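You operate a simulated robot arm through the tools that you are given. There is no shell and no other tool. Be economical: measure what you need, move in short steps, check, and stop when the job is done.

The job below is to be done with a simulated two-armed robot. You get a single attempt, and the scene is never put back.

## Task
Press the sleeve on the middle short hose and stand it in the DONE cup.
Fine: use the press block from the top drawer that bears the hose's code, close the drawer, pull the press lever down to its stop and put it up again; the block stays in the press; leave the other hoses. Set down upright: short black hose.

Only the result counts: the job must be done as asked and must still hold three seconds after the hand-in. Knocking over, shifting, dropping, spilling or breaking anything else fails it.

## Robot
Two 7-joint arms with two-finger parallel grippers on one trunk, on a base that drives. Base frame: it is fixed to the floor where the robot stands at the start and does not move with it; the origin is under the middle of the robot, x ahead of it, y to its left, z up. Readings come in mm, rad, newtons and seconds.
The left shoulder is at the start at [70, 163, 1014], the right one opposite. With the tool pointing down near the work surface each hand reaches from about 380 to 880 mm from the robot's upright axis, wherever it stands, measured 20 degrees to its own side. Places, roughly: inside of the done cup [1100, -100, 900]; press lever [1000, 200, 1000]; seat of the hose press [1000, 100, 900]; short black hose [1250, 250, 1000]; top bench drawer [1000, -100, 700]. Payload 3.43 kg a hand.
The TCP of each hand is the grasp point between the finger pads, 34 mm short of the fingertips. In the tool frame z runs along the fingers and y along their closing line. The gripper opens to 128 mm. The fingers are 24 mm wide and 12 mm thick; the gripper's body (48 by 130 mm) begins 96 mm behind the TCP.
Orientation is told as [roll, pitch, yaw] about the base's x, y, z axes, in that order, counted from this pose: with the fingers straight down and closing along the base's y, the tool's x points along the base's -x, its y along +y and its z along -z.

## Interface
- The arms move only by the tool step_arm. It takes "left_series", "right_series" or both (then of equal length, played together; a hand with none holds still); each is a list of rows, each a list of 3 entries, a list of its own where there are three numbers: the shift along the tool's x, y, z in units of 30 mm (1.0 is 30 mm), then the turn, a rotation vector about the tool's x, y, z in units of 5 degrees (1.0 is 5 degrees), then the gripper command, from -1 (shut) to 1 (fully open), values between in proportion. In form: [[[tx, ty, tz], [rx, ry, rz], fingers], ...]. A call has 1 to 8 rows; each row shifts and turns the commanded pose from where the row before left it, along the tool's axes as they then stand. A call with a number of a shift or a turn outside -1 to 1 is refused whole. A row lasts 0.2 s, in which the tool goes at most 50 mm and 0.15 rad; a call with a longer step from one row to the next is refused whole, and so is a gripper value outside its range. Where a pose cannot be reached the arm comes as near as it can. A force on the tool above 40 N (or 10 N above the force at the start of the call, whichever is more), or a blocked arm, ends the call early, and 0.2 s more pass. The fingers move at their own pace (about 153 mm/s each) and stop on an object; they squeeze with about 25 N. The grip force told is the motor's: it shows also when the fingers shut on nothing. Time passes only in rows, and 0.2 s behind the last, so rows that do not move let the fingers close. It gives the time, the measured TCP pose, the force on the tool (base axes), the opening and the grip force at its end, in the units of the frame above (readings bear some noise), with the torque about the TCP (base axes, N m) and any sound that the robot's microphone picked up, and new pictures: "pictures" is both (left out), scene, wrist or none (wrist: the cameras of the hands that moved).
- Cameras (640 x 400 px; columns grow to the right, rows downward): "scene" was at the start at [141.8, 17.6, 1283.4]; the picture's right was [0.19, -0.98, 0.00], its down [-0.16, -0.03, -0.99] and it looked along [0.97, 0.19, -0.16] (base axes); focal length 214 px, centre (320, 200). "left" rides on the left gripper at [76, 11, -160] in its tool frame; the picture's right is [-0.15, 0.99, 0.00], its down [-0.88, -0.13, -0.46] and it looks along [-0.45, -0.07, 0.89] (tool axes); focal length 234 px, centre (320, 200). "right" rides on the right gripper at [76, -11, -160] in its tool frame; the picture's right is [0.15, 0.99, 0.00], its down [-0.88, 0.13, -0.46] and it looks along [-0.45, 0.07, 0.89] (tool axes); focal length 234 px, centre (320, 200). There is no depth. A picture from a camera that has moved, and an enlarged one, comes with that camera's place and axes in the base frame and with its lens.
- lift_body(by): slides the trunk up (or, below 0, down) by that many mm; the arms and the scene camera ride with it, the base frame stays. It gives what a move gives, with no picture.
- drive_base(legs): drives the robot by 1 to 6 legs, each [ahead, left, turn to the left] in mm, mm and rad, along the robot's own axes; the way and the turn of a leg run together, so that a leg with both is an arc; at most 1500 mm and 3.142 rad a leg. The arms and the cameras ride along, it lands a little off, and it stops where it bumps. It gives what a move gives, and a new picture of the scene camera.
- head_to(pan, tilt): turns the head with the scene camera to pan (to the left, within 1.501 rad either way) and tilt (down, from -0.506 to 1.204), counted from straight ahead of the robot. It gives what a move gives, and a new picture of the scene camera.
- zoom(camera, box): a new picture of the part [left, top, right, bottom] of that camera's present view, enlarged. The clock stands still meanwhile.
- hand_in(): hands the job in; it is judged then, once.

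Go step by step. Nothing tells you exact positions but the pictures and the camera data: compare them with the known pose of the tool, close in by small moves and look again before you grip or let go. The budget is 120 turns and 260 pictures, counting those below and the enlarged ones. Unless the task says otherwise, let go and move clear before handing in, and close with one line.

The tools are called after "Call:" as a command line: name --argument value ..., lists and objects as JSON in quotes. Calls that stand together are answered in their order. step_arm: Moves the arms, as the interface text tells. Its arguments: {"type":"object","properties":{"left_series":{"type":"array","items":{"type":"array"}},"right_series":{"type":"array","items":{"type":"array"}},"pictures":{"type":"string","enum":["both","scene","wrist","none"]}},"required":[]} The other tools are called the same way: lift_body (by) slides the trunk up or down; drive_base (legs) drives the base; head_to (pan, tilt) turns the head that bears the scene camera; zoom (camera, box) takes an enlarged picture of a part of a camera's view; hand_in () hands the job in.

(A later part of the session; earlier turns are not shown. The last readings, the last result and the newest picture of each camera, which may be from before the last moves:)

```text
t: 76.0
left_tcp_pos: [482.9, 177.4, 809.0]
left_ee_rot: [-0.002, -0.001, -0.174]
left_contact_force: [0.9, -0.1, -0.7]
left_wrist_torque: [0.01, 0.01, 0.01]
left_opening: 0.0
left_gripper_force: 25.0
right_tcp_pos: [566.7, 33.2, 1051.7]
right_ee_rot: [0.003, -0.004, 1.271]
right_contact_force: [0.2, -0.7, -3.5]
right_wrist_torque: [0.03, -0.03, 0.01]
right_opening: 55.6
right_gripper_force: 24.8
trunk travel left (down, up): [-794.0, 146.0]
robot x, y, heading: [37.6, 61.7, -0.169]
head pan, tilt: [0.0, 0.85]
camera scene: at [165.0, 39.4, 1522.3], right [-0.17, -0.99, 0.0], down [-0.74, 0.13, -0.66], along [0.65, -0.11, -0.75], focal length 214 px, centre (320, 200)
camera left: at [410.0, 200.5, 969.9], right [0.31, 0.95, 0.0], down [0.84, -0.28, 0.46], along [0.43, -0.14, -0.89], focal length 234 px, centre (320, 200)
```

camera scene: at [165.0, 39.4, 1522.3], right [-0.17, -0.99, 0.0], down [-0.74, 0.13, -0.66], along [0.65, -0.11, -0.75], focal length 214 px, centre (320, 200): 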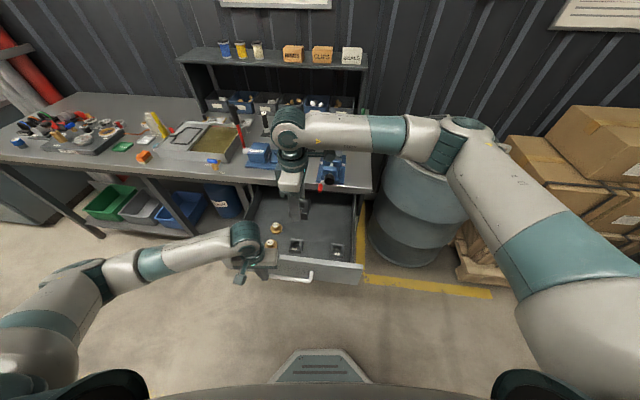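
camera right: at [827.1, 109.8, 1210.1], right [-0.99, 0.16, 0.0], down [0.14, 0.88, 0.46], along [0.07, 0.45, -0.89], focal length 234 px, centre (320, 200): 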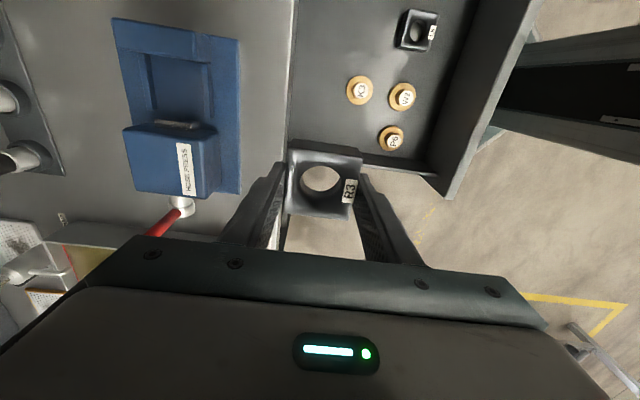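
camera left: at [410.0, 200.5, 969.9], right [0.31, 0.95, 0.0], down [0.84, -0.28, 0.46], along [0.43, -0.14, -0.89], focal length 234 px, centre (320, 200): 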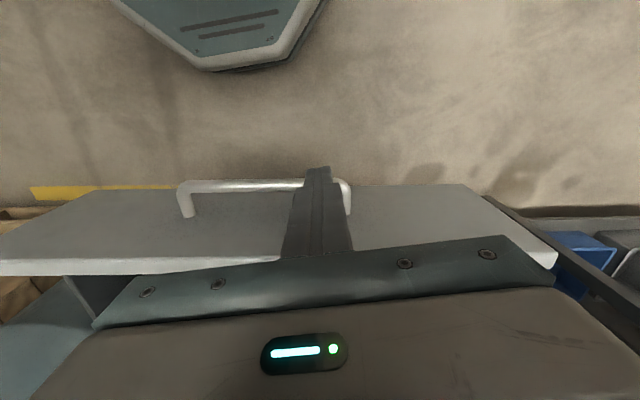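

To clear the bench edge I'll push on the handle bar itself. The fingers go back 20 mm, right 45 mm and down to bar height.

Call:
step_arm --left_series '[[[0.8, -0.7, 0], [0, 0, 0], -1], [[0, -0.8, 0], [0, 0, 0], -1], [[0, 0, 0.8], [0, 0, 0], -1], [[0, 0, 0.83], [0, 0, 0], -1]]' --pictures "wrist"

```text
t: 77.0
left_tcp_pos: [449.5, 137.0, 760.2]
left_ee_rot: [0.0, -0.001, -0.172]
left_contact_force: [-0.1, -0.1, -0.5]
left_wrist_torque: [0.01, 0.03, -0.02]
left_opening: 0.0
left_gripper_force: 25.2
right_tcp_pos: [566.2, 32.3, 1052.1]
right_ee_rot: [0.004, -0.002, 1.27]
right_contact_force: [-0.1, 1.2, -3.1]
right_wrist_torque: [0.02, 0.01, -0.01]
right_opening: 55.8
right_gripper_force: 25.2
trunk travel left (down, up): [-794.0, 146.0]
robot x, y, heading: [35.9, 61.0, -0.173]
head pan, tilt: [0.0, 0.85]
camera left: at [376.9, 160.2, 920.8], right [0.31, 0.95, 0.0], down [0.84, -0.28, 0.46], along [0.43, -0.14, -0.89], focal length 234 px, centre (320, 200)
```

left: 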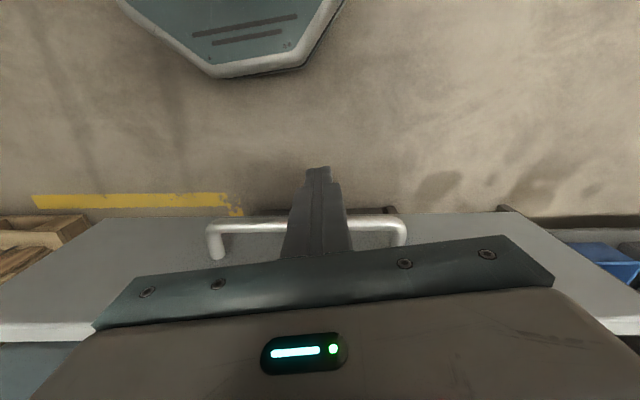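

Call:
drive_base --legs '[[149, -20, 0], [149, -20, 0]]'

```text
t: 79.4
left_tcp_pos: [732.4, 47.7, 761.0]
left_ee_rot: [-0.001, -0.002, -0.174]
left_contact_force: [-0.4, 0.0, -0.8]
left_wrist_torque: [0.0, -0.01, -0.01]
left_opening: 0.1
left_gripper_force: 24.7
right_tcp_pos: [849.4, -56.8, 1053.4]
right_ee_rot: [0.001, -0.002, 1.27]
right_contact_force: [0.0, 0.0, -3.6]
right_wrist_torque: [-0.01, -0.02, -0.03]
right_opening: 55.8
right_gripper_force: 24.7
trunk travel left (down, up): [-794.0, 146.0]
robot x, y, heading: [322.8, -25.6, -0.175]
head pan, tilt: [0.0, 0.85]
camera scene: at [447.3, -50.5, 1522.5], right [-0.17, -0.98, 0.0], down [-0.74, 0.13, -0.66], along [0.65, -0.11, -0.75], focal length 214 px, centre (320, 200)
```

scene: 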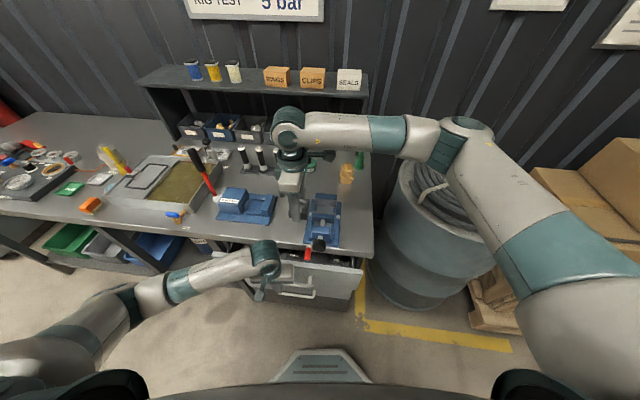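

Call:
step_arm --left_series '[[[-0.6, -0.08, 0], [0, 0, 0], -1], [[-0.6, -0.08, 0], [0, 0, 0], -1], [[-0.4, -0.05, 0], [0, 0, 0], -1], [[-0.3, -0.04, 0], [0, 0, 0], -1], [[-0.3, -0.04, 0], [0, 0, 0], -1], [[-0.2, -0.03, 0], [0, 0, 0], -1], [[-0.2, -0.03, 0], [0, 0, 0], -1], [[-0.2, -0.03, 0], [0, 0, 0], -1]]' --pictures "both"

```text
t: 80.8
left_tcp_pos: [789.3, 29.8, 757.7]
left_ee_rot: [0.002, 0.013, -0.18]
left_contact_force: [-28.4, 14.3, 16.0]
left_wrist_torque: [-2.08, -4.32, -0.15]
left_opening: 0.1
left_gripper_force: 24.7
right_tcp_pos: [846.4, -54.9, 1053.8]
right_ee_rot: [0.001, 0.0, 1.273]
right_contact_force: [0.8, -0.1, -4.1]
right_wrist_torque: [0.02, -0.01, 0.02]
right_opening: 56.0
right_gripper_force: 25.0
trunk travel left (down, up): [-794.0, 146.0]
robot x, y, heading: [318.1, -29.8, -0.172]
head pan, tilt: [0.0, 0.85]
stopped in row 6 (left hand): the force on the tool passed its limit at 50 N (the readings are from after the stop); the commanded pose is now the measured one
camera scene: at [444.3, -49.2, 1523.0], right [-0.17, -0.99, 0.0], down [-0.74, 0.13, -0.66], along [0.65, -0.11, -0.75], focal length 214 px, centre (320, 200)
camera left: at [719.4, 52.6, 919.6], right [0.32, 0.95, 0.0], down [0.85, -0.29, 0.44], along [0.42, -0.14, -0.9], focal length 234 px, centre (320, 200)
```

scene: 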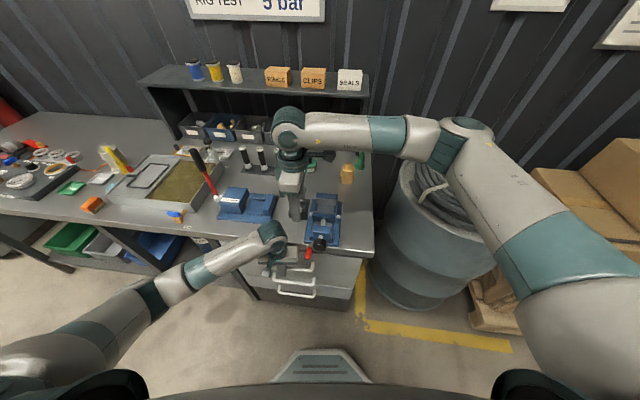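
left: 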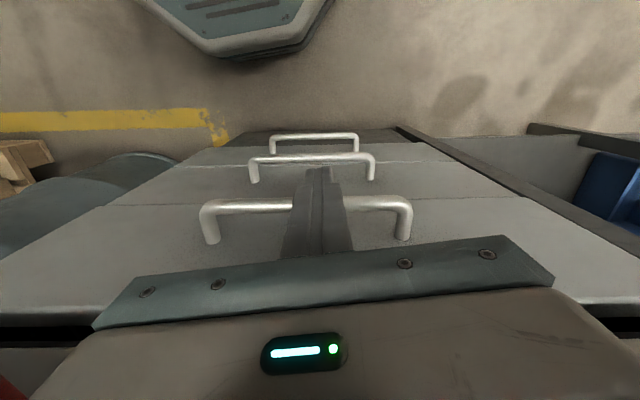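

The push stopped against something firm. I'll check whether the drawer is flush.

Call:
zoom --camera "scene" --box '[220, 220, 380, 320]'

Call:
zoom --camera "left" --box '[0, 110, 640, 340]'

```text
4.00 times, centred on (300, 270) of scene
camera zoom: at [444.3, -49.2, 1523.0], right [-0.17, -0.99, 0.0], down [-0.74, 0.13, -0.66], along [0.65, -0.11, -0.75], focal length 858 px, centre (400, -80)
```

zoom: 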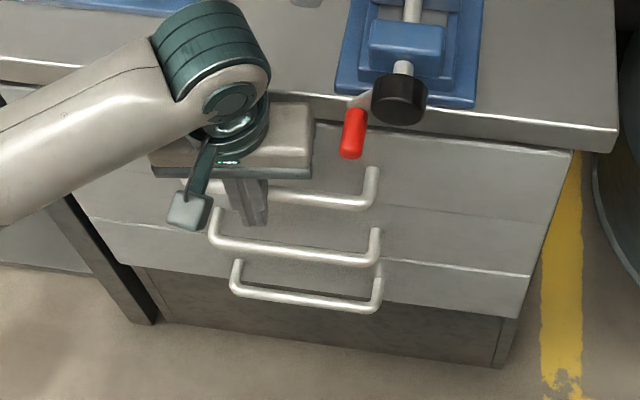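

```text
1.00 times, centred on (320, 225) of left (not enlarged: the box is as wide or as high as the picture)
camera zoom: at [719.4, 52.6, 919.6], right [0.32, 0.95, 0.0], down [0.85, -0.29, 0.44], along [0.42, -0.14, -0.9], focal length 234 px, centre (320, 175)
```

zoom: 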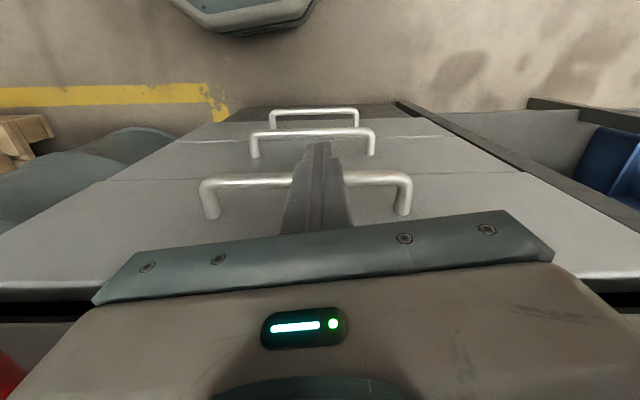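

The torque shows the hand body met the bench edge, so the drawer may lack a few mm. I'll back off, tilt the fingertips forward and push the bar again.

Call:
step_arm --left_series '[[[0.8, 0, 0], [0, 0, 0], -1], [[0, 0, 0], [0, -1, 0], -1], [[0, 0, 0], [0, -1, 0], -1], [[0, 0, 0], [0, -1, 0], -1], [[0, 0, 0], [0, -1, 0], -1], [[0, 0, 0], [0, -1, 0], -1], [[0, 0, 0], [0, -1, 0], -1]]' --pictures "none"

Call:
step_arm --left_series '[[[-0.17, 0, 0.1], [0, 0, 0], -1], [[-0.17, 0, 0.1], [0, 0, 0], -1], [[-0.17, 0, 0.1], [0, 0, 0], -1], [[-0.17, 0, 0.1], [0, 0, 0], -1], [[-0.17, 0, 0.1], [0, 0, 0], -1], [[-0.17, 0, 0.1], [0, 0, 0], -1], [[-0.17, 0, 0.1], [0, 0, 0], -1], [[-0.17, 0, 0.1], [0, 0, 0], -1]]' --pictures "wrist"

```text
t: 82.3
left_tcp_pos: [770.9, 31.9, 757.5]
left_ee_rot: [0.005, -0.515, -0.178]
left_contact_force: [-0.5, 0.1, -1.0]
left_wrist_torque: [0.0, 0.0, 0.01]
left_opening: 0.0
left_gripper_force: 25.0
right_tcp_pos: [849.3, -55.2, 1053.1]
right_ee_rot: [0.0, -0.001, 1.27]
right_contact_force: [0.1, 0.0, -2.7]
right_wrist_torque: [0.01, 0.02, -0.03]
right_opening: 56.0
right_gripper_force: 24.8
trunk travel left (down, up): [-794.0, 146.0]
robot x, y, heading: [320.1, -29.3, -0.169]
head pan, tilt: [0.0, 0.85]
```

```text
t: 83.4
left_tcp_pos: [786.2, 28.6, 751.0]
left_ee_rot: [0.007, -0.489, -0.184]
left_contact_force: [-3.0, 1.1, -2.1]
left_wrist_torque: [-0.08, -0.38, -0.06]
left_opening: 0.0
left_gripper_force: 25.7
right_tcp_pos: [849.9, -56.3, 1052.3]
right_ee_rot: [0.003, 0.0, 1.275]
right_contact_force: [1.0, -0.9, -3.5]
right_wrist_torque: [0.03, 0.05, 0.01]
right_opening: 55.9
right_gripper_force: 25.5
trunk travel left (down, up): [-794.0, 146.0]
robot x, y, heading: [318.4, -30.6, -0.168]
head pan, tilt: [0.0, 0.85]
stopped in row 5 (left hand): the force on the tool passed its limit at 62 N (the readings are from after the stop); the commanded pose is now the measured one
camera left: at [647.6, 64.8, 856.8], right [0.3, 0.95, 0.07], down [0.53, -0.23, 0.82], along [0.79, -0.21, -0.57], focal length 234 px, centre (320, 200)
```

left: 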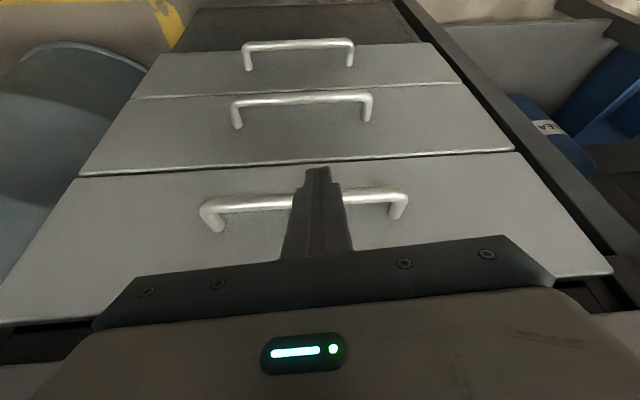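

The bar is back at its original n≈770 with a hard stop, and the fronts look flush, so the drawer is closed. I'll back off and raise the left arm out of the way.

Call:
drive_base --legs '[[-100, 0, 0]]'

Call:
step_arm --left_series '[[[0, 0, -1], [0, 1, 0], 0], [[0, 0, -1], [0, 1, 0], 0], [[0, 0, -1], [0, 1, 0], 0], [[0, 0, -1], [0, 1, 0], 0], [[0, 0, -1], [0, 1, 0], 0], [[0, 0, -1], [0, 0.7, 0], 0], [[0, 0, -1], [0, 0, 0], 0], [[0, 0, -1], [0, 0, 0], 0]]' --pictures "none"

Call:
step_arm --left_series '[[[0, 0, -1], [0, 0, 0], 0], [[0, 0, -1], [0, 0, 0], 0], [[0, 0, -1], [0, 0, 0], 0], [[0, 0, -1], [0, 0, 0], 0], [[0, 0, -1], [0, 0, 0], 0], [[0, 0, -1], [0, 0, 0], 0], [[0, 0, -1], [0, 0, 0], 0], [[0, 0, -1], [0, 0, 0], 0]]' --pictures "none"

Call:
step_arm --left_series '[[[0, 0, -1], [0, 0, 0], 0], [[0, 0, -1], [0, 0, 0], 0], [[0, 0, -1], [0, 0, 0], 0], [[0, 0, -1], [0, 0, 0], 0], [[0, 0, -1], [0, 0, 0], 0], [[0, 0, -1], [0, 0, 0], 0], [[0, 0, -1], [0, 0, 0], 0], [[0, 0, -1], [0, 0, 0], 0]]' --pictures "scene"

```text
t: 84.5
left_tcp_pos: [687.8, 47.6, 750.6]
left_ee_rot: [0.006, -0.495, -0.181]
left_contact_force: [0.5, -0.9, 0.2]
left_wrist_torque: [0.01, 0.0, 0.01]
left_opening: 0.0
left_gripper_force: 24.9
right_tcp_pos: [749.6, -36.9, 1051.2]
right_ee_rot: [0.004, -0.001, 1.272]
right_contact_force: [0.7, 0.3, -3.3]
right_wrist_torque: [0.01, 0.0, 0.0]
right_opening: 55.7
right_gripper_force: 25.5
trunk travel left (down, up): [-794.0, 146.0]
robot x, y, heading: [218.1, -13.0, -0.169]
head pan, tilt: [0.0, 0.85]
camera scene: at [347.9, -32.9, 1522.2], right [-0.17, -0.99, 0.0], down [-0.74, 0.13, -0.66], along [0.65, -0.11, -0.75], focal length 214 px, centre (320, 200)
```

scene: 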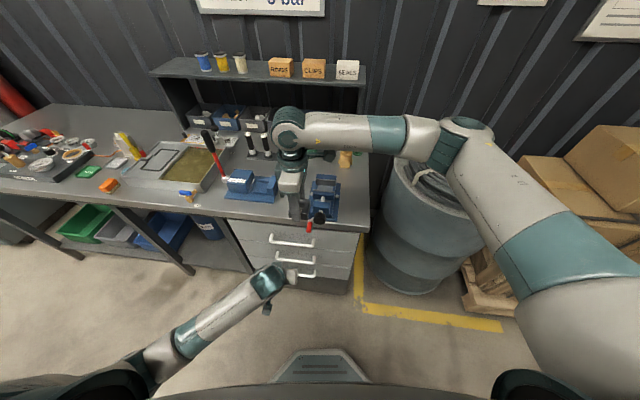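

```text
t: 86.3
left_tcp_pos: [638.1, 52.6, 982.4]
left_ee_rot: [0.008, 0.0, -0.178]
left_contact_force: [-0.5, 0.2, -0.6]
left_wrist_torque: [-0.01, 0.0, 0.01]
left_opening: 63.8
left_gripper_force: 0.1
right_tcp_pos: [749.2, -38.8, 1052.2]
right_ee_rot: [0.002, -0.002, 1.273]
right_contact_force: [0.9, 0.0, -2.5]
right_wrist_torque: [0.02, -0.04, -0.02]
right_opening: 55.8
right_gripper_force: 24.9
trunk travel left (down, up): [-794.0, 146.0]
robot x, y, heading: [223.8, -8.9, -0.169]
head pan, tilt: [0.0, 0.85]
```

```text
t: 88.1
left_tcp_pos: [637.3, 55.0, 1224.6]
left_ee_rot: [0.005, 0.001, -0.179]
left_contact_force: [0.3, -0.7, 0.8]
left_wrist_torque: [0.0, -0.01, 0.01]
left_opening: 63.8
left_gripper_force: 0.0
right_tcp_pos: [748.0, -38.0, 1052.3]
right_ee_rot: [0.002, -0.003, 1.274]
right_contact_force: [-0.6, -0.7, -2.7]
right_wrist_torque: [0.02, -0.03, 0.03]
right_opening: 55.5
right_gripper_force: 25.1
trunk travel left (down, up): [-794.0, 146.0]
robot x, y, heading: [222.4, -9.8, -0.167]
head pan, tilt: [0.0, 0.85]
```

```text
t: 89.9
left_tcp_pos: [637.7, 51.3, 1463.3]
left_ee_rot: [0.008, 0.001, -0.181]
left_contact_force: [0.4, 0.0, 0.4]
left_wrist_torque: [-0.05, -0.03, 0.02]
left_opening: 64.1
left_gripper_force: 0.1
right_tcp_pos: [748.5, -37.5, 1052.0]
right_ee_rot: [0.001, -0.002, 1.273]
right_contact_force: [-0.2, -0.3, -3.4]
right_wrist_torque: [0.03, -0.04, 0.01]
right_opening: 55.8
right_gripper_force: 25.2
trunk travel left (down, up): [-794.0, 146.0]
robot x, y, heading: [221.3, -10.8, -0.17]
head pan, tilt: [0.0, 0.85]
camera scene: at [345.8, -32.9, 1522.4], right [-0.17, -0.99, 0.0], down [-0.74, 0.13, -0.66], along [0.65, -0.11, -0.75], focal length 214 px, centre (320, 200)
```

scene: 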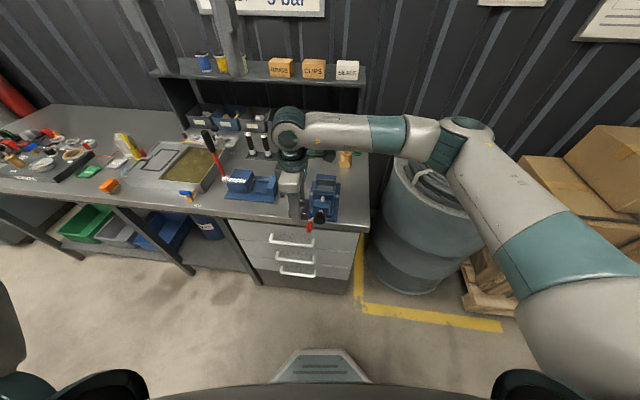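

The drawer is shut. Now I'll drive so the held block comes above the press seat (n≈935, l≈390).

Call:
drive_base --legs '[[235, 172, 0]]'

Call:
step_arm --right_series '[[[0, 0, 0], [0, 0, 0], -1]]' --pictures "wrist"

```text
t: 91.9
left_tcp_pos: [892.5, 174.1, 1462.7]
left_ee_rot: [0.008, 0.002, -0.182]
left_contact_force: [-1.0, 0.5, -0.1]
left_wrist_torque: [0.04, -0.04, -0.01]
left_opening: 63.8
left_gripper_force: 0.1
right_tcp_pos: [1002.5, 84.7, 1052.9]
right_ee_rot: [0.001, -0.002, 1.271]
right_contact_force: [0.1, -0.5, -2.8]
right_wrist_torque: [0.02, -0.04, -0.03]
right_opening: 55.6
right_gripper_force: 25.3
trunk travel left (down, up): [-794.0, 146.0]
robot x, y, heading: [475.0, 112.2, -0.172]
head pan, tilt: [0.0, 0.85]
camera scene: at [600.3, 90.0, 1522.4], right [-0.17, -0.99, 0.0], down [-0.74, 0.13, -0.66], along [0.65, -0.11, -0.75], focal length 214 px, centre (320, 200)
```

scene: 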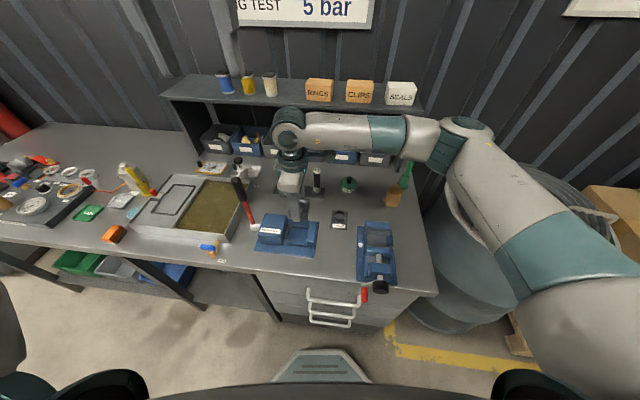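

```text
t: 92.3
left_tcp_pos: [892.9, 174.1, 1461.4]
left_ee_rot: [0.009, 0.001, -0.181]
left_contact_force: [-0.4, -0.7, -0.7]
left_wrist_torque: [0.04, -0.02, -0.01]
left_opening: 64.1
left_gripper_force: 0.1
right_tcp_pos: [1003.5, 84.8, 1052.9]
right_ee_rot: [0.001, 0.0, 1.27]
right_contact_force: [0.5, -0.3, -3.3]
right_wrist_torque: [0.01, 0.03, 0.02]
right_opening: 55.4
right_gripper_force: 25.3
trunk travel left (down, up): [-794.0, 146.0]
robot x, y, heading: [473.5, 118.0, -0.173]
head pan, tilt: [0.0, 0.85]
camera right: at [991.7, 6.9, 1210.0], right [-0.99, 0.15, 0.0], down [0.14, 0.88, 0.46], along [0.07, 0.45, -0.89], focal length 234 px, centre (320, 200)
```

right: 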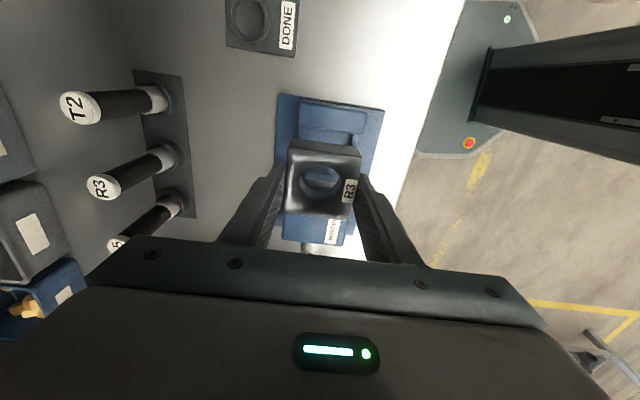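

Call:
zoom --camera "right" --box '[220, 70, 420, 270]'

Call:
zoom --camera "scene" --box '[220, 180, 360, 270]'

```text
2.00 times, centred on (320, 170) of right
camera zoom: at [991.7, 6.9, 1210.0], right [-0.99, 0.15, 0.0], down [0.14, 0.88, 0.46], along [0.07, 0.45, -0.89], focal length 468 px, centre (320, 260)
```

zoom: 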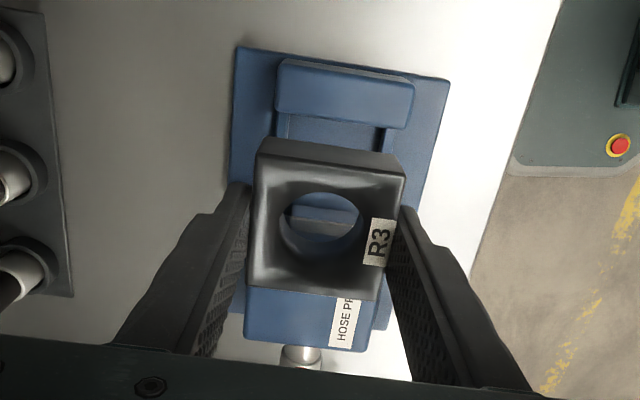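

```text
4.44 times, centred on (290, 225) of scene
camera zoom: at [601.1, 90.3, 1522.3], right [-0.17, -0.99, 0.0], down [-0.74, 0.13, -0.66], along [0.65, -0.11, -0.75], focal length 953 px, centre (453, 89)
```

zoom: 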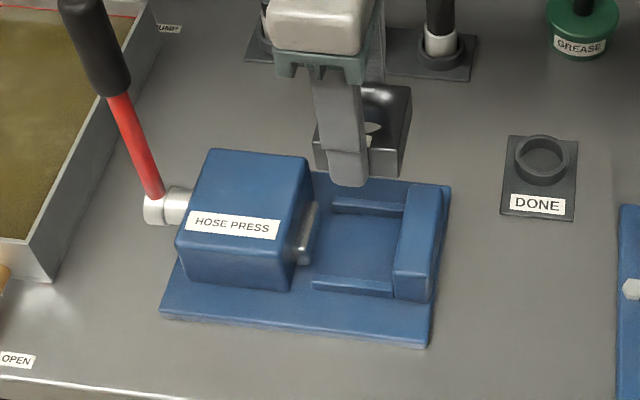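

The seat centre comes out at n≈937, l≈391; the TCP is at n 932, l 380. I'll correct and descend partway.

Call:
step_arm --right_series '[[[-0.37, -0.16, 0.5], [0, 0, 0], -1], [[0, 0, 0.8], [0, 0, 0], -1], [[0, 0, 0.8], [0, 0, 0], -1], [[0, 0, 0.6], [0, 0, 0], -1], [[0, 0, 0], [0, 0, 0], -1]]' --pictures "both"

Call:
zoom --camera "scene" --box '[220, 180, 360, 270]'

Call:
zoom --camera "right" --box '[220, 70, 420, 270]'

```text
t: 93.5
left_tcp_pos: [894.4, 173.0, 1462.6]
left_ee_rot: [0.005, 0.002, -0.183]
left_contact_force: [-0.5, 0.3, 0.7]
left_wrist_torque: [0.0, 0.01, -0.02]
left_opening: 64.1
left_gripper_force: 0.0
right_tcp_pos: [1005.8, 89.9, 979.1]
right_ee_rot: [0.002, -0.001, 1.269]
right_contact_force: [-0.1, 0.2, -3.4]
right_wrist_torque: [0.03, -0.01, -0.01]
right_opening: 55.6
right_gripper_force: 24.7
right hand out of reach, approached as far as the arm can: row 1
trunk travel left (down, up): [-794.0, 146.0]
robot x, y, heading: [473.2, 116.3, -0.171]
head pan, tilt: [0.0, 0.85]
camera scene: at [601.6, 90.6, 1522.3], right [-0.17, -0.99, 0.0], down [-0.74, 0.13, -0.66], along [0.65, -0.11, -0.75], focal length 214 px, centre (320, 200)
camera right: at [995.3, 12.6, 1137.2], right [-0.99, 0.15, 0.0], down [0.14, 0.88, 0.46], along [0.07, 0.45, -0.89], focal length 234 px, centre (320, 200)
```

scene: 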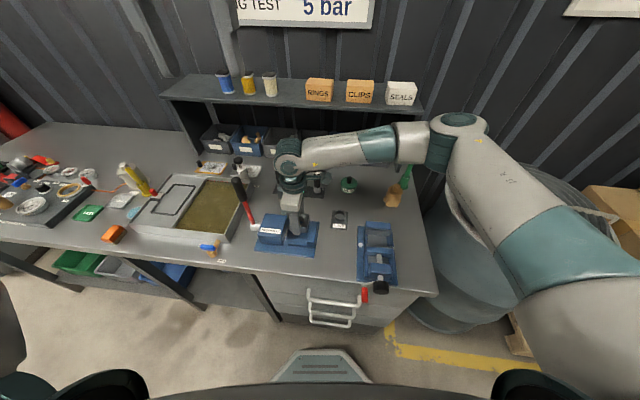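
right: 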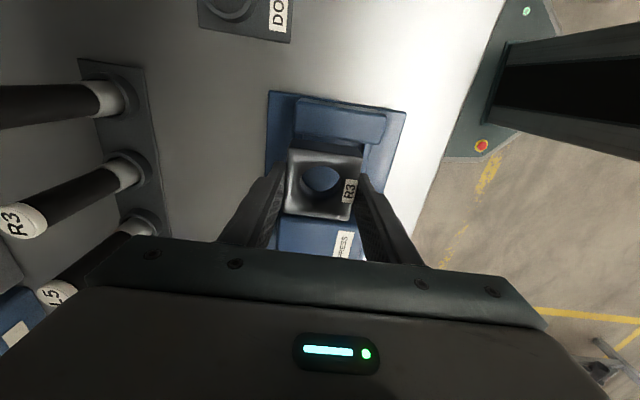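

```text
4.44 times, centred on (290, 225) of scene
camera zoom: at [601.6, 90.6, 1522.3], right [-0.17, -0.99, 0.0], down [-0.74, 0.13, -0.66], along [0.65, -0.11, -0.75], focal length 953 px, centre (453, 89)
```

zoom: 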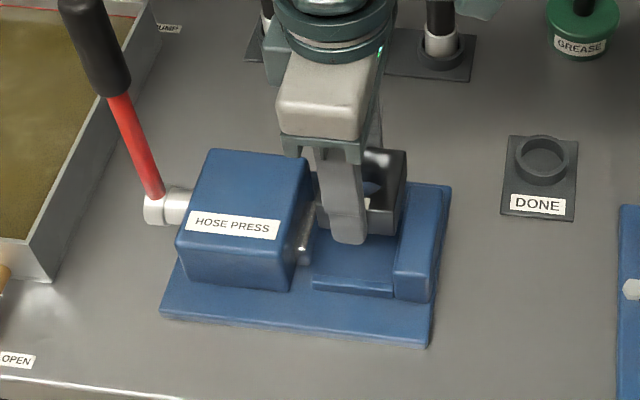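

```text
2.00 times, centred on (320, 170) of right
camera zoom: at [995.3, 12.6, 1137.2], right [-0.99, 0.15, 0.0], down [0.14, 0.88, 0.46], along [0.07, 0.45, -0.89], focal length 468 px, centre (320, 260)
```

zoom: 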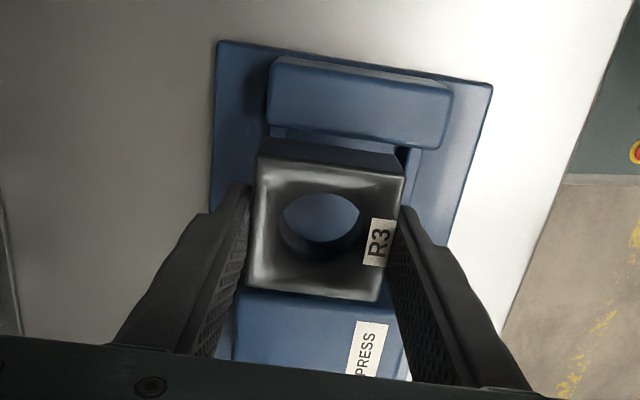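

Reconciling both views, the seat is at n≈923, l≈387 and its floor is at about z 897. I'll shift 10 mm towards me, come down slightly and look.

Call:
step_arm --right_series '[[[0, 0.33, 0.3], [0, 0, 0], -1], [[0, 0, 0.3], [0, 0, 0], -1], [[0, 0, 0], [0, 0, 0], -1]]' --pictures "none"

Call:
zoom --camera "scene" --box '[240, 190, 340, 260]'

Call:
zoom --camera "right" --box '[220, 70, 420, 270]'

```text
t: 94.3
left_tcp_pos: [894.8, 174.9, 1463.7]
left_ee_rot: [0.004, 0.003, -0.182]
left_contact_force: [-0.8, 0.5, -0.6]
left_wrist_torque: [0.0, -0.03, 0.0]
left_opening: 63.8
left_gripper_force: 0.0
right_tcp_pos: [998.8, 92.9, 961.5]
right_ee_rot: [0.004, -0.002, 1.271]
right_contact_force: [0.5, -1.3, -3.3]
right_wrist_torque: [-0.04, 0.0, -0.03]
right_opening: 55.7
right_gripper_force: 25.5
trunk travel left (down, up): [-794.0, 146.0]
robot x, y, heading: [472.3, 114.1, -0.178]
head pan, tilt: [0.0, 0.85]
```

```text
5.71 times, centred on (290, 225) of scene
camera zoom: at [602.0, 90.8, 1522.3], right [-0.17, -0.99, 0.0], down [-0.74, 0.13, -0.66], along [0.65, -0.11, -0.75], focal length 1226 px, centre (491, 57)
```

zoom: 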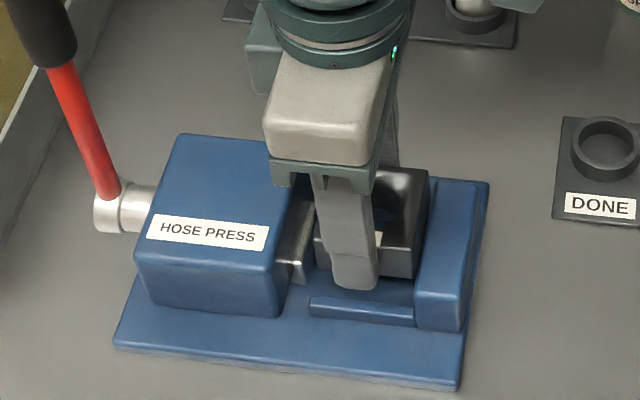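

```text
2.00 times, centred on (320, 170) of right
camera zoom: at [986.7, 16.1, 1118.2], right [-0.99, 0.15, 0.0], down [0.14, 0.88, 0.46], along [0.07, 0.45, -0.89], focal length 468 px, centre (320, 260)
```

zoom: 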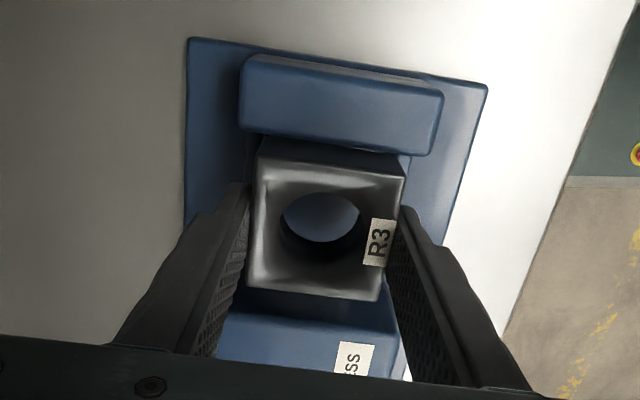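

The block lines up with the rails and sits between ram and anvil with a few mm each side. I'll lower it slowly.

Call:
step_arm --right_series '[[[0, 0.05, 0.25], [0, 0, 0], -1], [[0, 0, 0.2], [0, 0, 0], -1], [[0, 0, 0.15], [0, 0, 0], -1], [[0, 0, 0.1], [0, 0, 0], -1], [[0, 0, 0], [0, 0, 0], -1]]' --pictures "none"

Call:
zoom --camera "scene" --box '[240, 190, 340, 260]'

Call:
zoom --camera "right" --box '[220, 70, 420, 270]'

```text
t: 95.5
left_tcp_pos: [893.4, 175.5, 1463.4]
left_ee_rot: [0.006, 0.001, -0.181]
left_contact_force: [0.6, 0.2, 0.6]
left_wrist_torque: [0.02, 0.01, 0.0]
left_opening: 64.0
left_gripper_force: 0.0
right_tcp_pos: [996.1, 93.7, 941.7]
right_ee_rot: [0.001, -0.004, 1.269]
right_contact_force: [4.3, 0.6, 16.0]
right_wrist_torque: [0.23, 0.64, -0.01]
right_opening: 55.7
right_gripper_force: 24.9
trunk travel left (down, up): [-794.0, 146.0]
robot x, y, heading: [473.8, 117.1, -0.177]
head pan, tilt: [0.0, 0.85]
```

```text
5.71 times, centred on (290, 225) of scene
camera zoom: at [600.8, 90.9, 1522.7], right [-0.17, -0.99, 0.0], down [-0.74, 0.13, -0.66], along [0.65, -0.11, -0.75], focal length 1226 px, centre (491, 57)
```

zoom: 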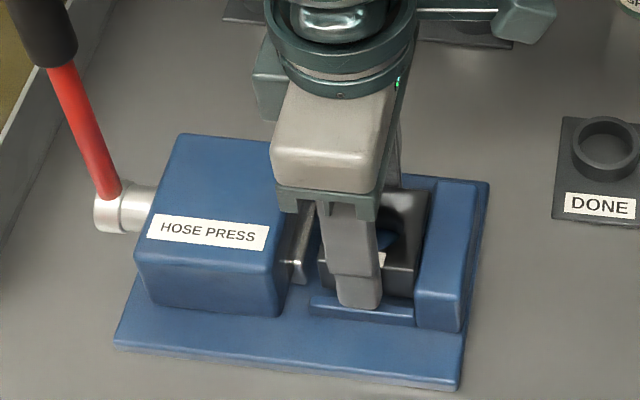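

```text
2.00 times, centred on (320, 170) of right
camera zoom: at [984.2, 15.5, 1099.7], right [-0.99, 0.15, 0.0], down [0.14, 0.88, 0.46], along [0.07, 0.45, -0.89], focal length 468 px, centre (320, 260)
```

zoom: 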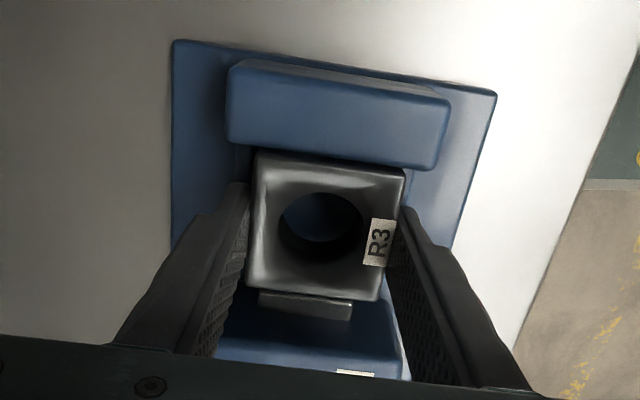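

The fingertips now rest on the rails with the block between them a few mm above the floor. I'll release and rise.

Call:
step_arm --right_series '[[[0, 0, -0.05], [0, 0, 0], -0.05], [[0, 0, 0], [0, 0, 0], 0.0], [[0, 0, 0], [0, 0, 0], 0.1], [[0, 0, -0.7], [0, 0, 0], 0.1], [[0, 0, -0.8], [0, 0, 0], 0.1], [[0, 0, -0.8], [0, 0, 0], 0.1]]' --pictures "none"

Call:
zoom --camera "scene" --box '[240, 190, 340, 260]'

Call:
zoom --camera "right" --box '[220, 70, 420, 270]'

```text
t: 96.9
left_tcp_pos: [893.0, 175.5, 1462.7]
left_ee_rot: [0.004, 0.002, -0.182]
left_contact_force: [0.1, -0.5, 0.3]
left_wrist_torque: [-0.02, 0.02, 0.02]
left_opening: 64.1
left_gripper_force: 0.1
right_tcp_pos: [995.2, 92.4, 1010.5]
right_ee_rot: [0.003, -0.001, 1.271]
right_contact_force: [-0.3, -0.4, 0.9]
right_wrist_torque: [0.0, 0.01, 0.02]
right_opening: 70.6
right_gripper_force: 0.1
trunk travel left (down, up): [-794.0, 146.0]
robot x, y, heading: [477.0, 111.5, -0.172]
head pan, tilt: [0.0, 0.85]
```

```text
5.71 times, centred on (290, 225) of scene
camera zoom: at [601.4, 90.9, 1522.2], right [-0.17, -0.99, 0.0], down [-0.74, 0.13, -0.66], along [0.65, -0.11, -0.75], focal length 1226 px, centre (491, 57)
```

zoom: 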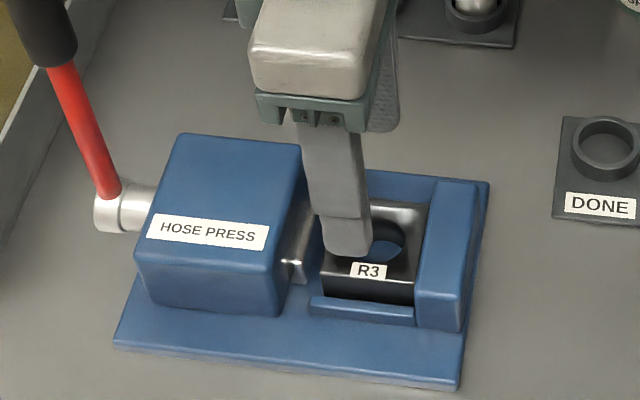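

```text
2.00 times, centred on (320, 170) of right
camera zoom: at [983.3, 15.2, 1168.6], right [-0.99, 0.15, 0.0], down [0.14, 0.88, 0.46], along [0.07, 0.45, -0.89], focal length 468 px, centre (320, 260)
```

zoom: 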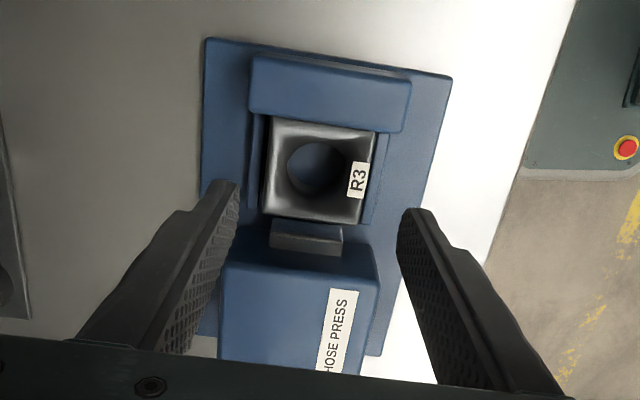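

The block sits squarely between the rails. I'll rise and turn the hand back to fetch hose R3.

Call:
step_arm --right_series '[[[0, 0, -0.5], [0, 0, 1], 0], [[0, 0, -0.5], [0, 0, 1], 0], [[0, 0, -0.5], [0, 0, 1], 0], [[0, 0, -0.5], [0, 0, 1], 0], [[0, 0, -0.5], [0, 0, 1], 0], [[0, 0, -0.5], [0, 0, 1], 0], [[0, 0, -0.5], [0, 0, 1], 0], [[0, 0, -0.5], [0, 0, 1], 0]]' --pictures "none"

Call:
step_arm --right_series '[[[0, 0, 0], [0, 0, 1], 0], [[0, 0, 0], [0, 0, 1], 0], [[0, 0, 0], [0, 0, 1], 0], [[0, 0, 0], [0, 0, 1], 0], [[0, 0, 0], [0, 0, 1], 0], [[0, 0, 0], [0, 0, 1], 0], [[0, 0, 0], [0, 0, 1], 0], [[0, 0, 0], [0, 0, 1], 0]]' --pictures "both"

```text
t: 98.7
left_tcp_pos: [893.4, 175.2, 1462.4]
left_ee_rot: [0.005, 0.001, -0.183]
left_contact_force: [-0.7, -0.4, 0.2]
left_wrist_torque: [-0.02, -0.02, 0.02]
left_opening: 63.8
left_gripper_force: 0.1
right_tcp_pos: [995.7, 91.0, 1131.2]
right_ee_rot: [0.001, 0.001, 0.571]
right_contact_force: [0.2, 0.2, -0.4]
right_wrist_torque: [-0.01, 0.02, -0.03]
right_opening: 64.1
right_gripper_force: 0.0
trunk travel left (down, up): [-794.0, 146.0]
robot x, y, heading: [478.6, 118.9, -0.171]
head pan, tilt: [0.0, 0.85]
```

```text
t: 100.5
left_tcp_pos: [894.0, 175.5, 1462.2]
left_ee_rot: [0.005, 0.002, -0.181]
left_contact_force: [-0.3, 0.2, -0.4]
left_wrist_torque: [0.01, -0.01, -0.01]
left_opening: 64.1
left_gripper_force: 0.1
right_tcp_pos: [996.0, 92.2, 1129.6]
right_ee_rot: [0.002, 0.003, -0.126]
right_contact_force: [-0.3, -0.2, -0.3]
right_wrist_torque: [0.0, 0.0, 0.02]
right_opening: 64.2
right_gripper_force: 0.1
trunk travel left (down, up): [-794.0, 146.0]
robot x, y, heading: [474.4, 114.4, -0.172]
head pan, tilt: [0.0, 0.85]
camera scene: at [601.6, 90.8, 1522.3], right [-0.17, -0.99, 0.0], down [-0.74, 0.13, -0.66], along [0.65, -0.11, -0.75], focal length 214 px, centre (320, 200)
camera right: at [920.1, 89.0, 1288.7], right [-0.02, 1.0, 0.0], down [0.89, 0.02, 0.45], along [0.45, 0.01, -0.89], focal length 234 px, centre (320, 200)
```

scene: 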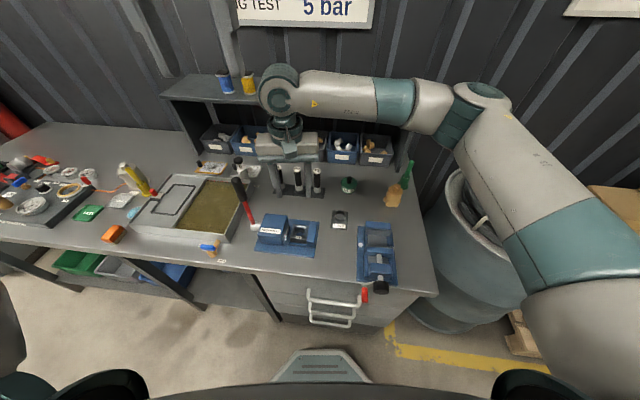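
right: 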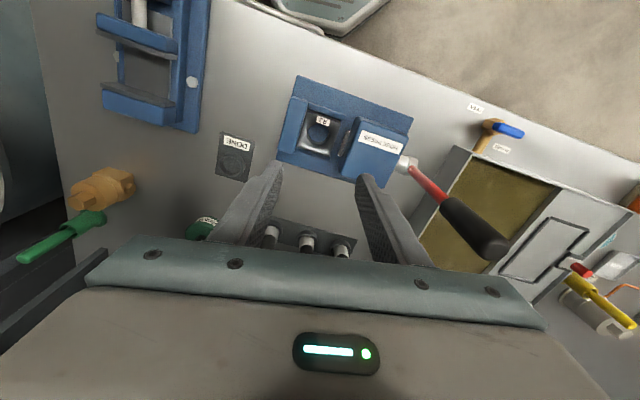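

Call:
zoom --camera "scene" --box '[250, 140, 350, 210]'

Call:
zoom --camera "right" --box '[220, 180, 400, 290]'

```text
5.71 times, centred on (300, 175) of scene
camera zoom: at [601.6, 90.8, 1522.3], right [-0.17, -0.99, 0.0], down [-0.74, 0.13, -0.66], along [0.65, -0.11, -0.75], focal length 1226 px, centre (434, 343)
```

zoom: 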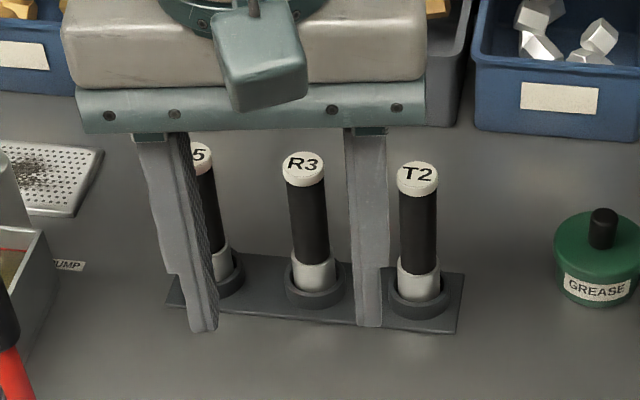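

```text
3.56 times, centred on (310, 235) of right
camera zoom: at [920.1, 89.0, 1288.7], right [-0.02, 1.0, 0.0], down [0.89, 0.02, 0.45], along [0.45, 0.01, -0.89], focal length 833 px, centre (356, 76)
```

zoom: 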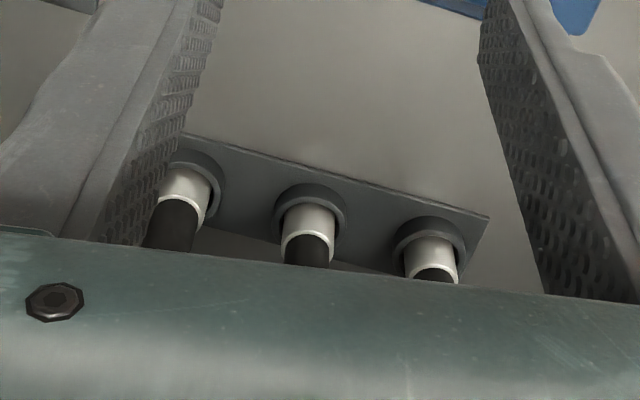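

Hose R3 comes out at n≈1142, l≈430, top z≈997. I'll move the open hand above it.

Call:
step_arm --right_series '[[[-0.93, 0.024, 0], [0, 0, 0], 0], [[-0.93, 0.024, 0], [0, 0, 0], 0], [[-0.93, 0.024, 0], [0, 0, 0], 0], [[-0.93, 0.024, 0], [0, 0, 0], 0], [[-0.93, 0.024, 0], [0, 0, 0], 0], [[-0.93, 0.024, 0], [0, 0, 0], 0], [[-0.93, 0.024, 0], [0, 0, 0], 0], [[-0.9, 0.024, 0], [0, 0, 0], 0]]' --pictures "both"

Call:
zoom --camera "scene" --box '[250, 120, 350, 210]'

```text
t: 102.3
left_tcp_pos: [894.1, 175.8, 1462.2]
left_ee_rot: [0.006, 0.003, -0.182]
left_contact_force: [0.4, 0.2, 0.5]
left_wrist_torque: [-0.01, 0.03, 0.0]
left_opening: 63.7
left_gripper_force: 0.0
right_tcp_pos: [1217.6, 70.2, 1132.0]
right_ee_rot: [0.0, 0.002, -0.127]
right_contact_force: [0.5, 0.0, 0.1]
right_wrist_torque: [-0.01, -0.01, 0.01]
right_opening: 64.0
right_gripper_force: 0.1
trunk travel left (down, up): [-794.0, 146.0]
robot x, y, heading: [473.7, 112.6, -0.175]
head pan, tilt: [0.0, 0.85]
camera scene: at [602.2, 92.4, 1522.3], right [-0.17, -0.99, 0.0], down [-0.74, 0.13, -0.66], along [0.65, -0.11, -0.75], focal length 214 px, centre (320, 200)
camera right: at [1142.2, 67.8, 1289.4], right [-0.02, 1.0, 0.0], down [0.89, 0.02, 0.45], along [0.45, 0.01, -0.89], focal length 234 px, centre (320, 200)
```

scene: 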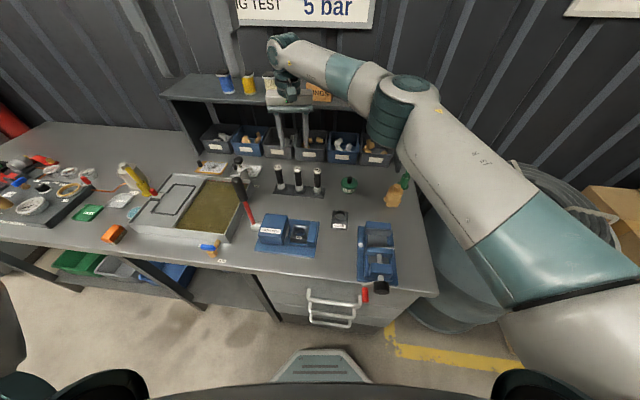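
right: 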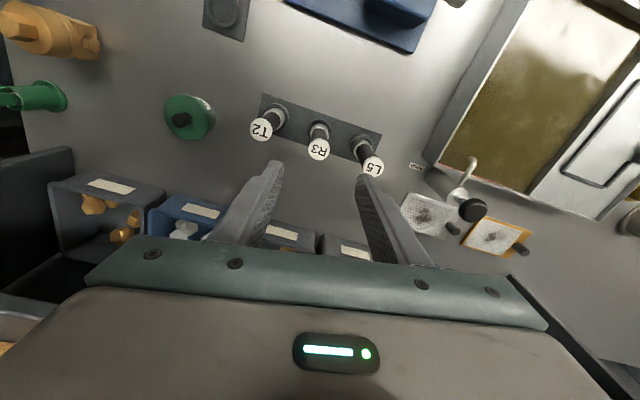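

```text
4.44 times, centred on (300, 165) of scene
camera zoom: at [602.2, 92.4, 1522.3], right [-0.17, -0.99, 0.0], down [-0.74, 0.13, -0.66], along [0.65, -0.11, -0.75], focal length 953 px, centre (409, 356)
```

zoom: 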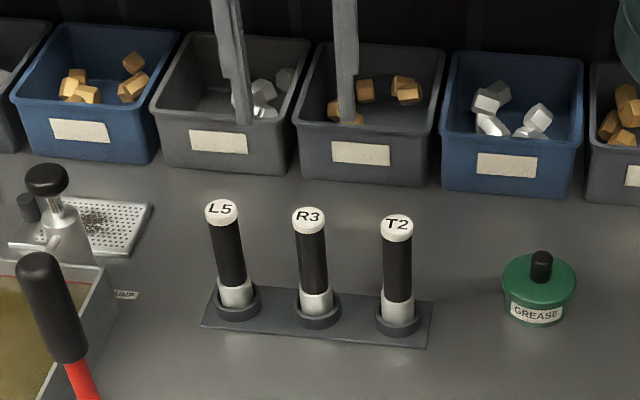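

The hand is nearly exactly above R3. I'll descend to just above its top and verify.

Call:
step_arm --right_series '[[[-0.17, 0, 0.8], [0, 0, 0], 0], [[0, 0, 0.8], [0, 0, 0], 0], [[0, 0, 0.8], [0, 0, 0], 0], [[0, 0, 0.7], [0, 0, 0], 0], [[0, 0, 0], [0, 0, 0], 0]]' --pictures "wrist"

Call:
zoom --camera "scene" --box '[250, 120, 350, 210]'

```text
t: 103.5
left_tcp_pos: [894.3, 174.5, 1462.4]
left_ee_rot: [0.006, 0.001, -0.181]
left_contact_force: [-0.2, -0.5, 0.5]
left_wrist_torque: [0.01, 0.0, 0.01]
left_opening: 64.0
left_gripper_force: 0.1
right_tcp_pos: [1222.6, 67.9, 1037.4]
right_ee_rot: [0.003, 0.001, -0.125]
right_contact_force: [-0.8, -0.5, -0.2]
right_wrist_torque: [-0.01, 0.0, 0.03]
right_opening: 64.2
right_gripper_force: 0.1
trunk travel left (down, up): [-794.0, 146.0]
robot x, y, heading: [476.2, 109.0, -0.173]
head pan, tilt: [0.0, 0.85]
camera right: at [1146.4, 66.1, 1195.8], right [-0.02, 1.0, 0.0], down [0.89, 0.02, 0.45], along [0.45, 0.01, -0.89], focal length 234 px, centre (320, 200)
```

right: 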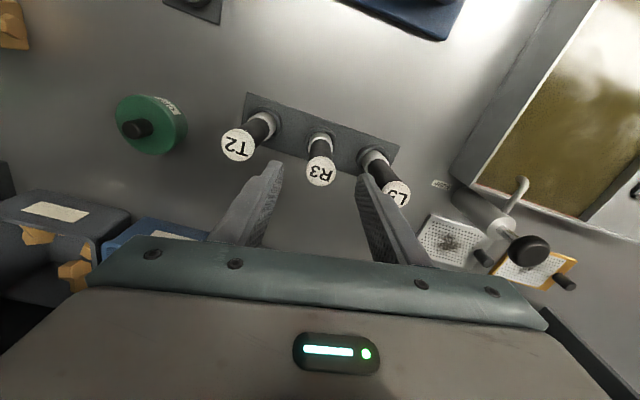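

```text
4.44 times, centred on (300, 165) of scene
camera zoom: at [601.5, 91.0, 1522.3], right [-0.17, -0.99, 0.0], down [-0.74, 0.13, -0.66], along [0.65, -0.11, -0.75], focal length 953 px, centre (409, 356)
```

zoom: 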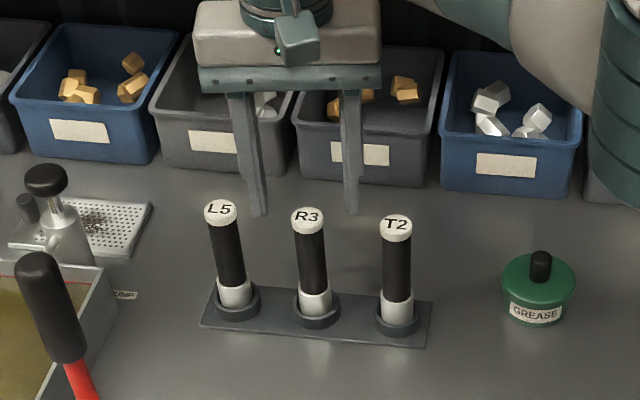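

Call:
step_arm --right_series '[[[-0.1, 0.03, 0.6], [0, 0, 0], -0.1], [[0, 0, 0.6], [0, 0, 0], -0.1], [[0, 0, 0.6], [0, 0, 0], -0.1], [[0, 0, 0.6], [0, 0, 0], -0.1], [[0, 0, 0], [0, 0, 0], -0.1]]' --pictures "wrist"

Call:
zoom --camera "scene" --box '[250, 120, 350, 210]'

```text
t: 104.7
left_tcp_pos: [892.6, 173.8, 1462.6]
left_ee_rot: [0.005, 0.002, -0.18]
left_contact_force: [0.0, 0.1, 0.2]
left_wrist_torque: [-0.02, 0.01, -0.02]
left_opening: 64.2
left_gripper_force: 0.1
right_tcp_pos: [1225.0, 69.4, 964.9]
right_ee_rot: [0.003, 0.002, -0.127]
right_contact_force: [-0.2, 0.3, -0.1]
right_wrist_torque: [0.0, -0.03, -0.01]
right_opening: 57.5
right_gripper_force: 0.1
trunk travel left (down, up): [-794.0, 146.0]
robot x, y, heading: [475.8, 113.2, -0.17]
head pan, tilt: [0.0, 0.85]
camera right: at [1149.1, 66.9, 1123.4], right [-0.02, 1.0, 0.0], down [0.89, 0.02, 0.45], along [0.45, 0.01, -0.89], focal length 234 px, centre (320, 200)
```

right: 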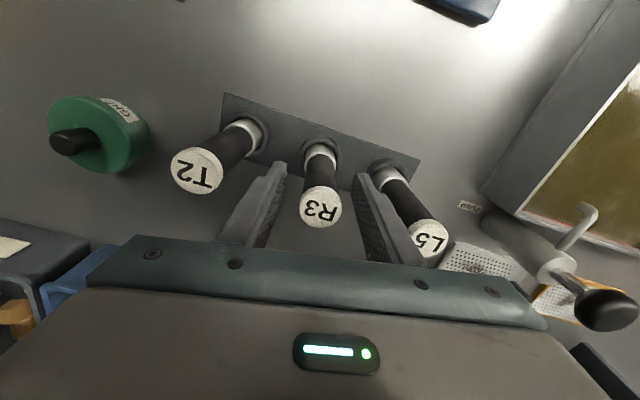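

```text
4.44 times, centred on (300, 165) of scene
camera zoom: at [601.4, 90.6, 1522.3], right [-0.17, -0.99, 0.0], down [-0.74, 0.13, -0.66], along [0.65, -0.11, -0.75], focal length 953 px, centre (409, 356)
```

zoom: 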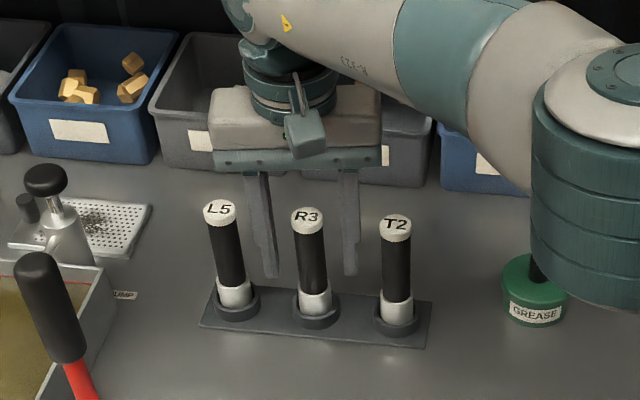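

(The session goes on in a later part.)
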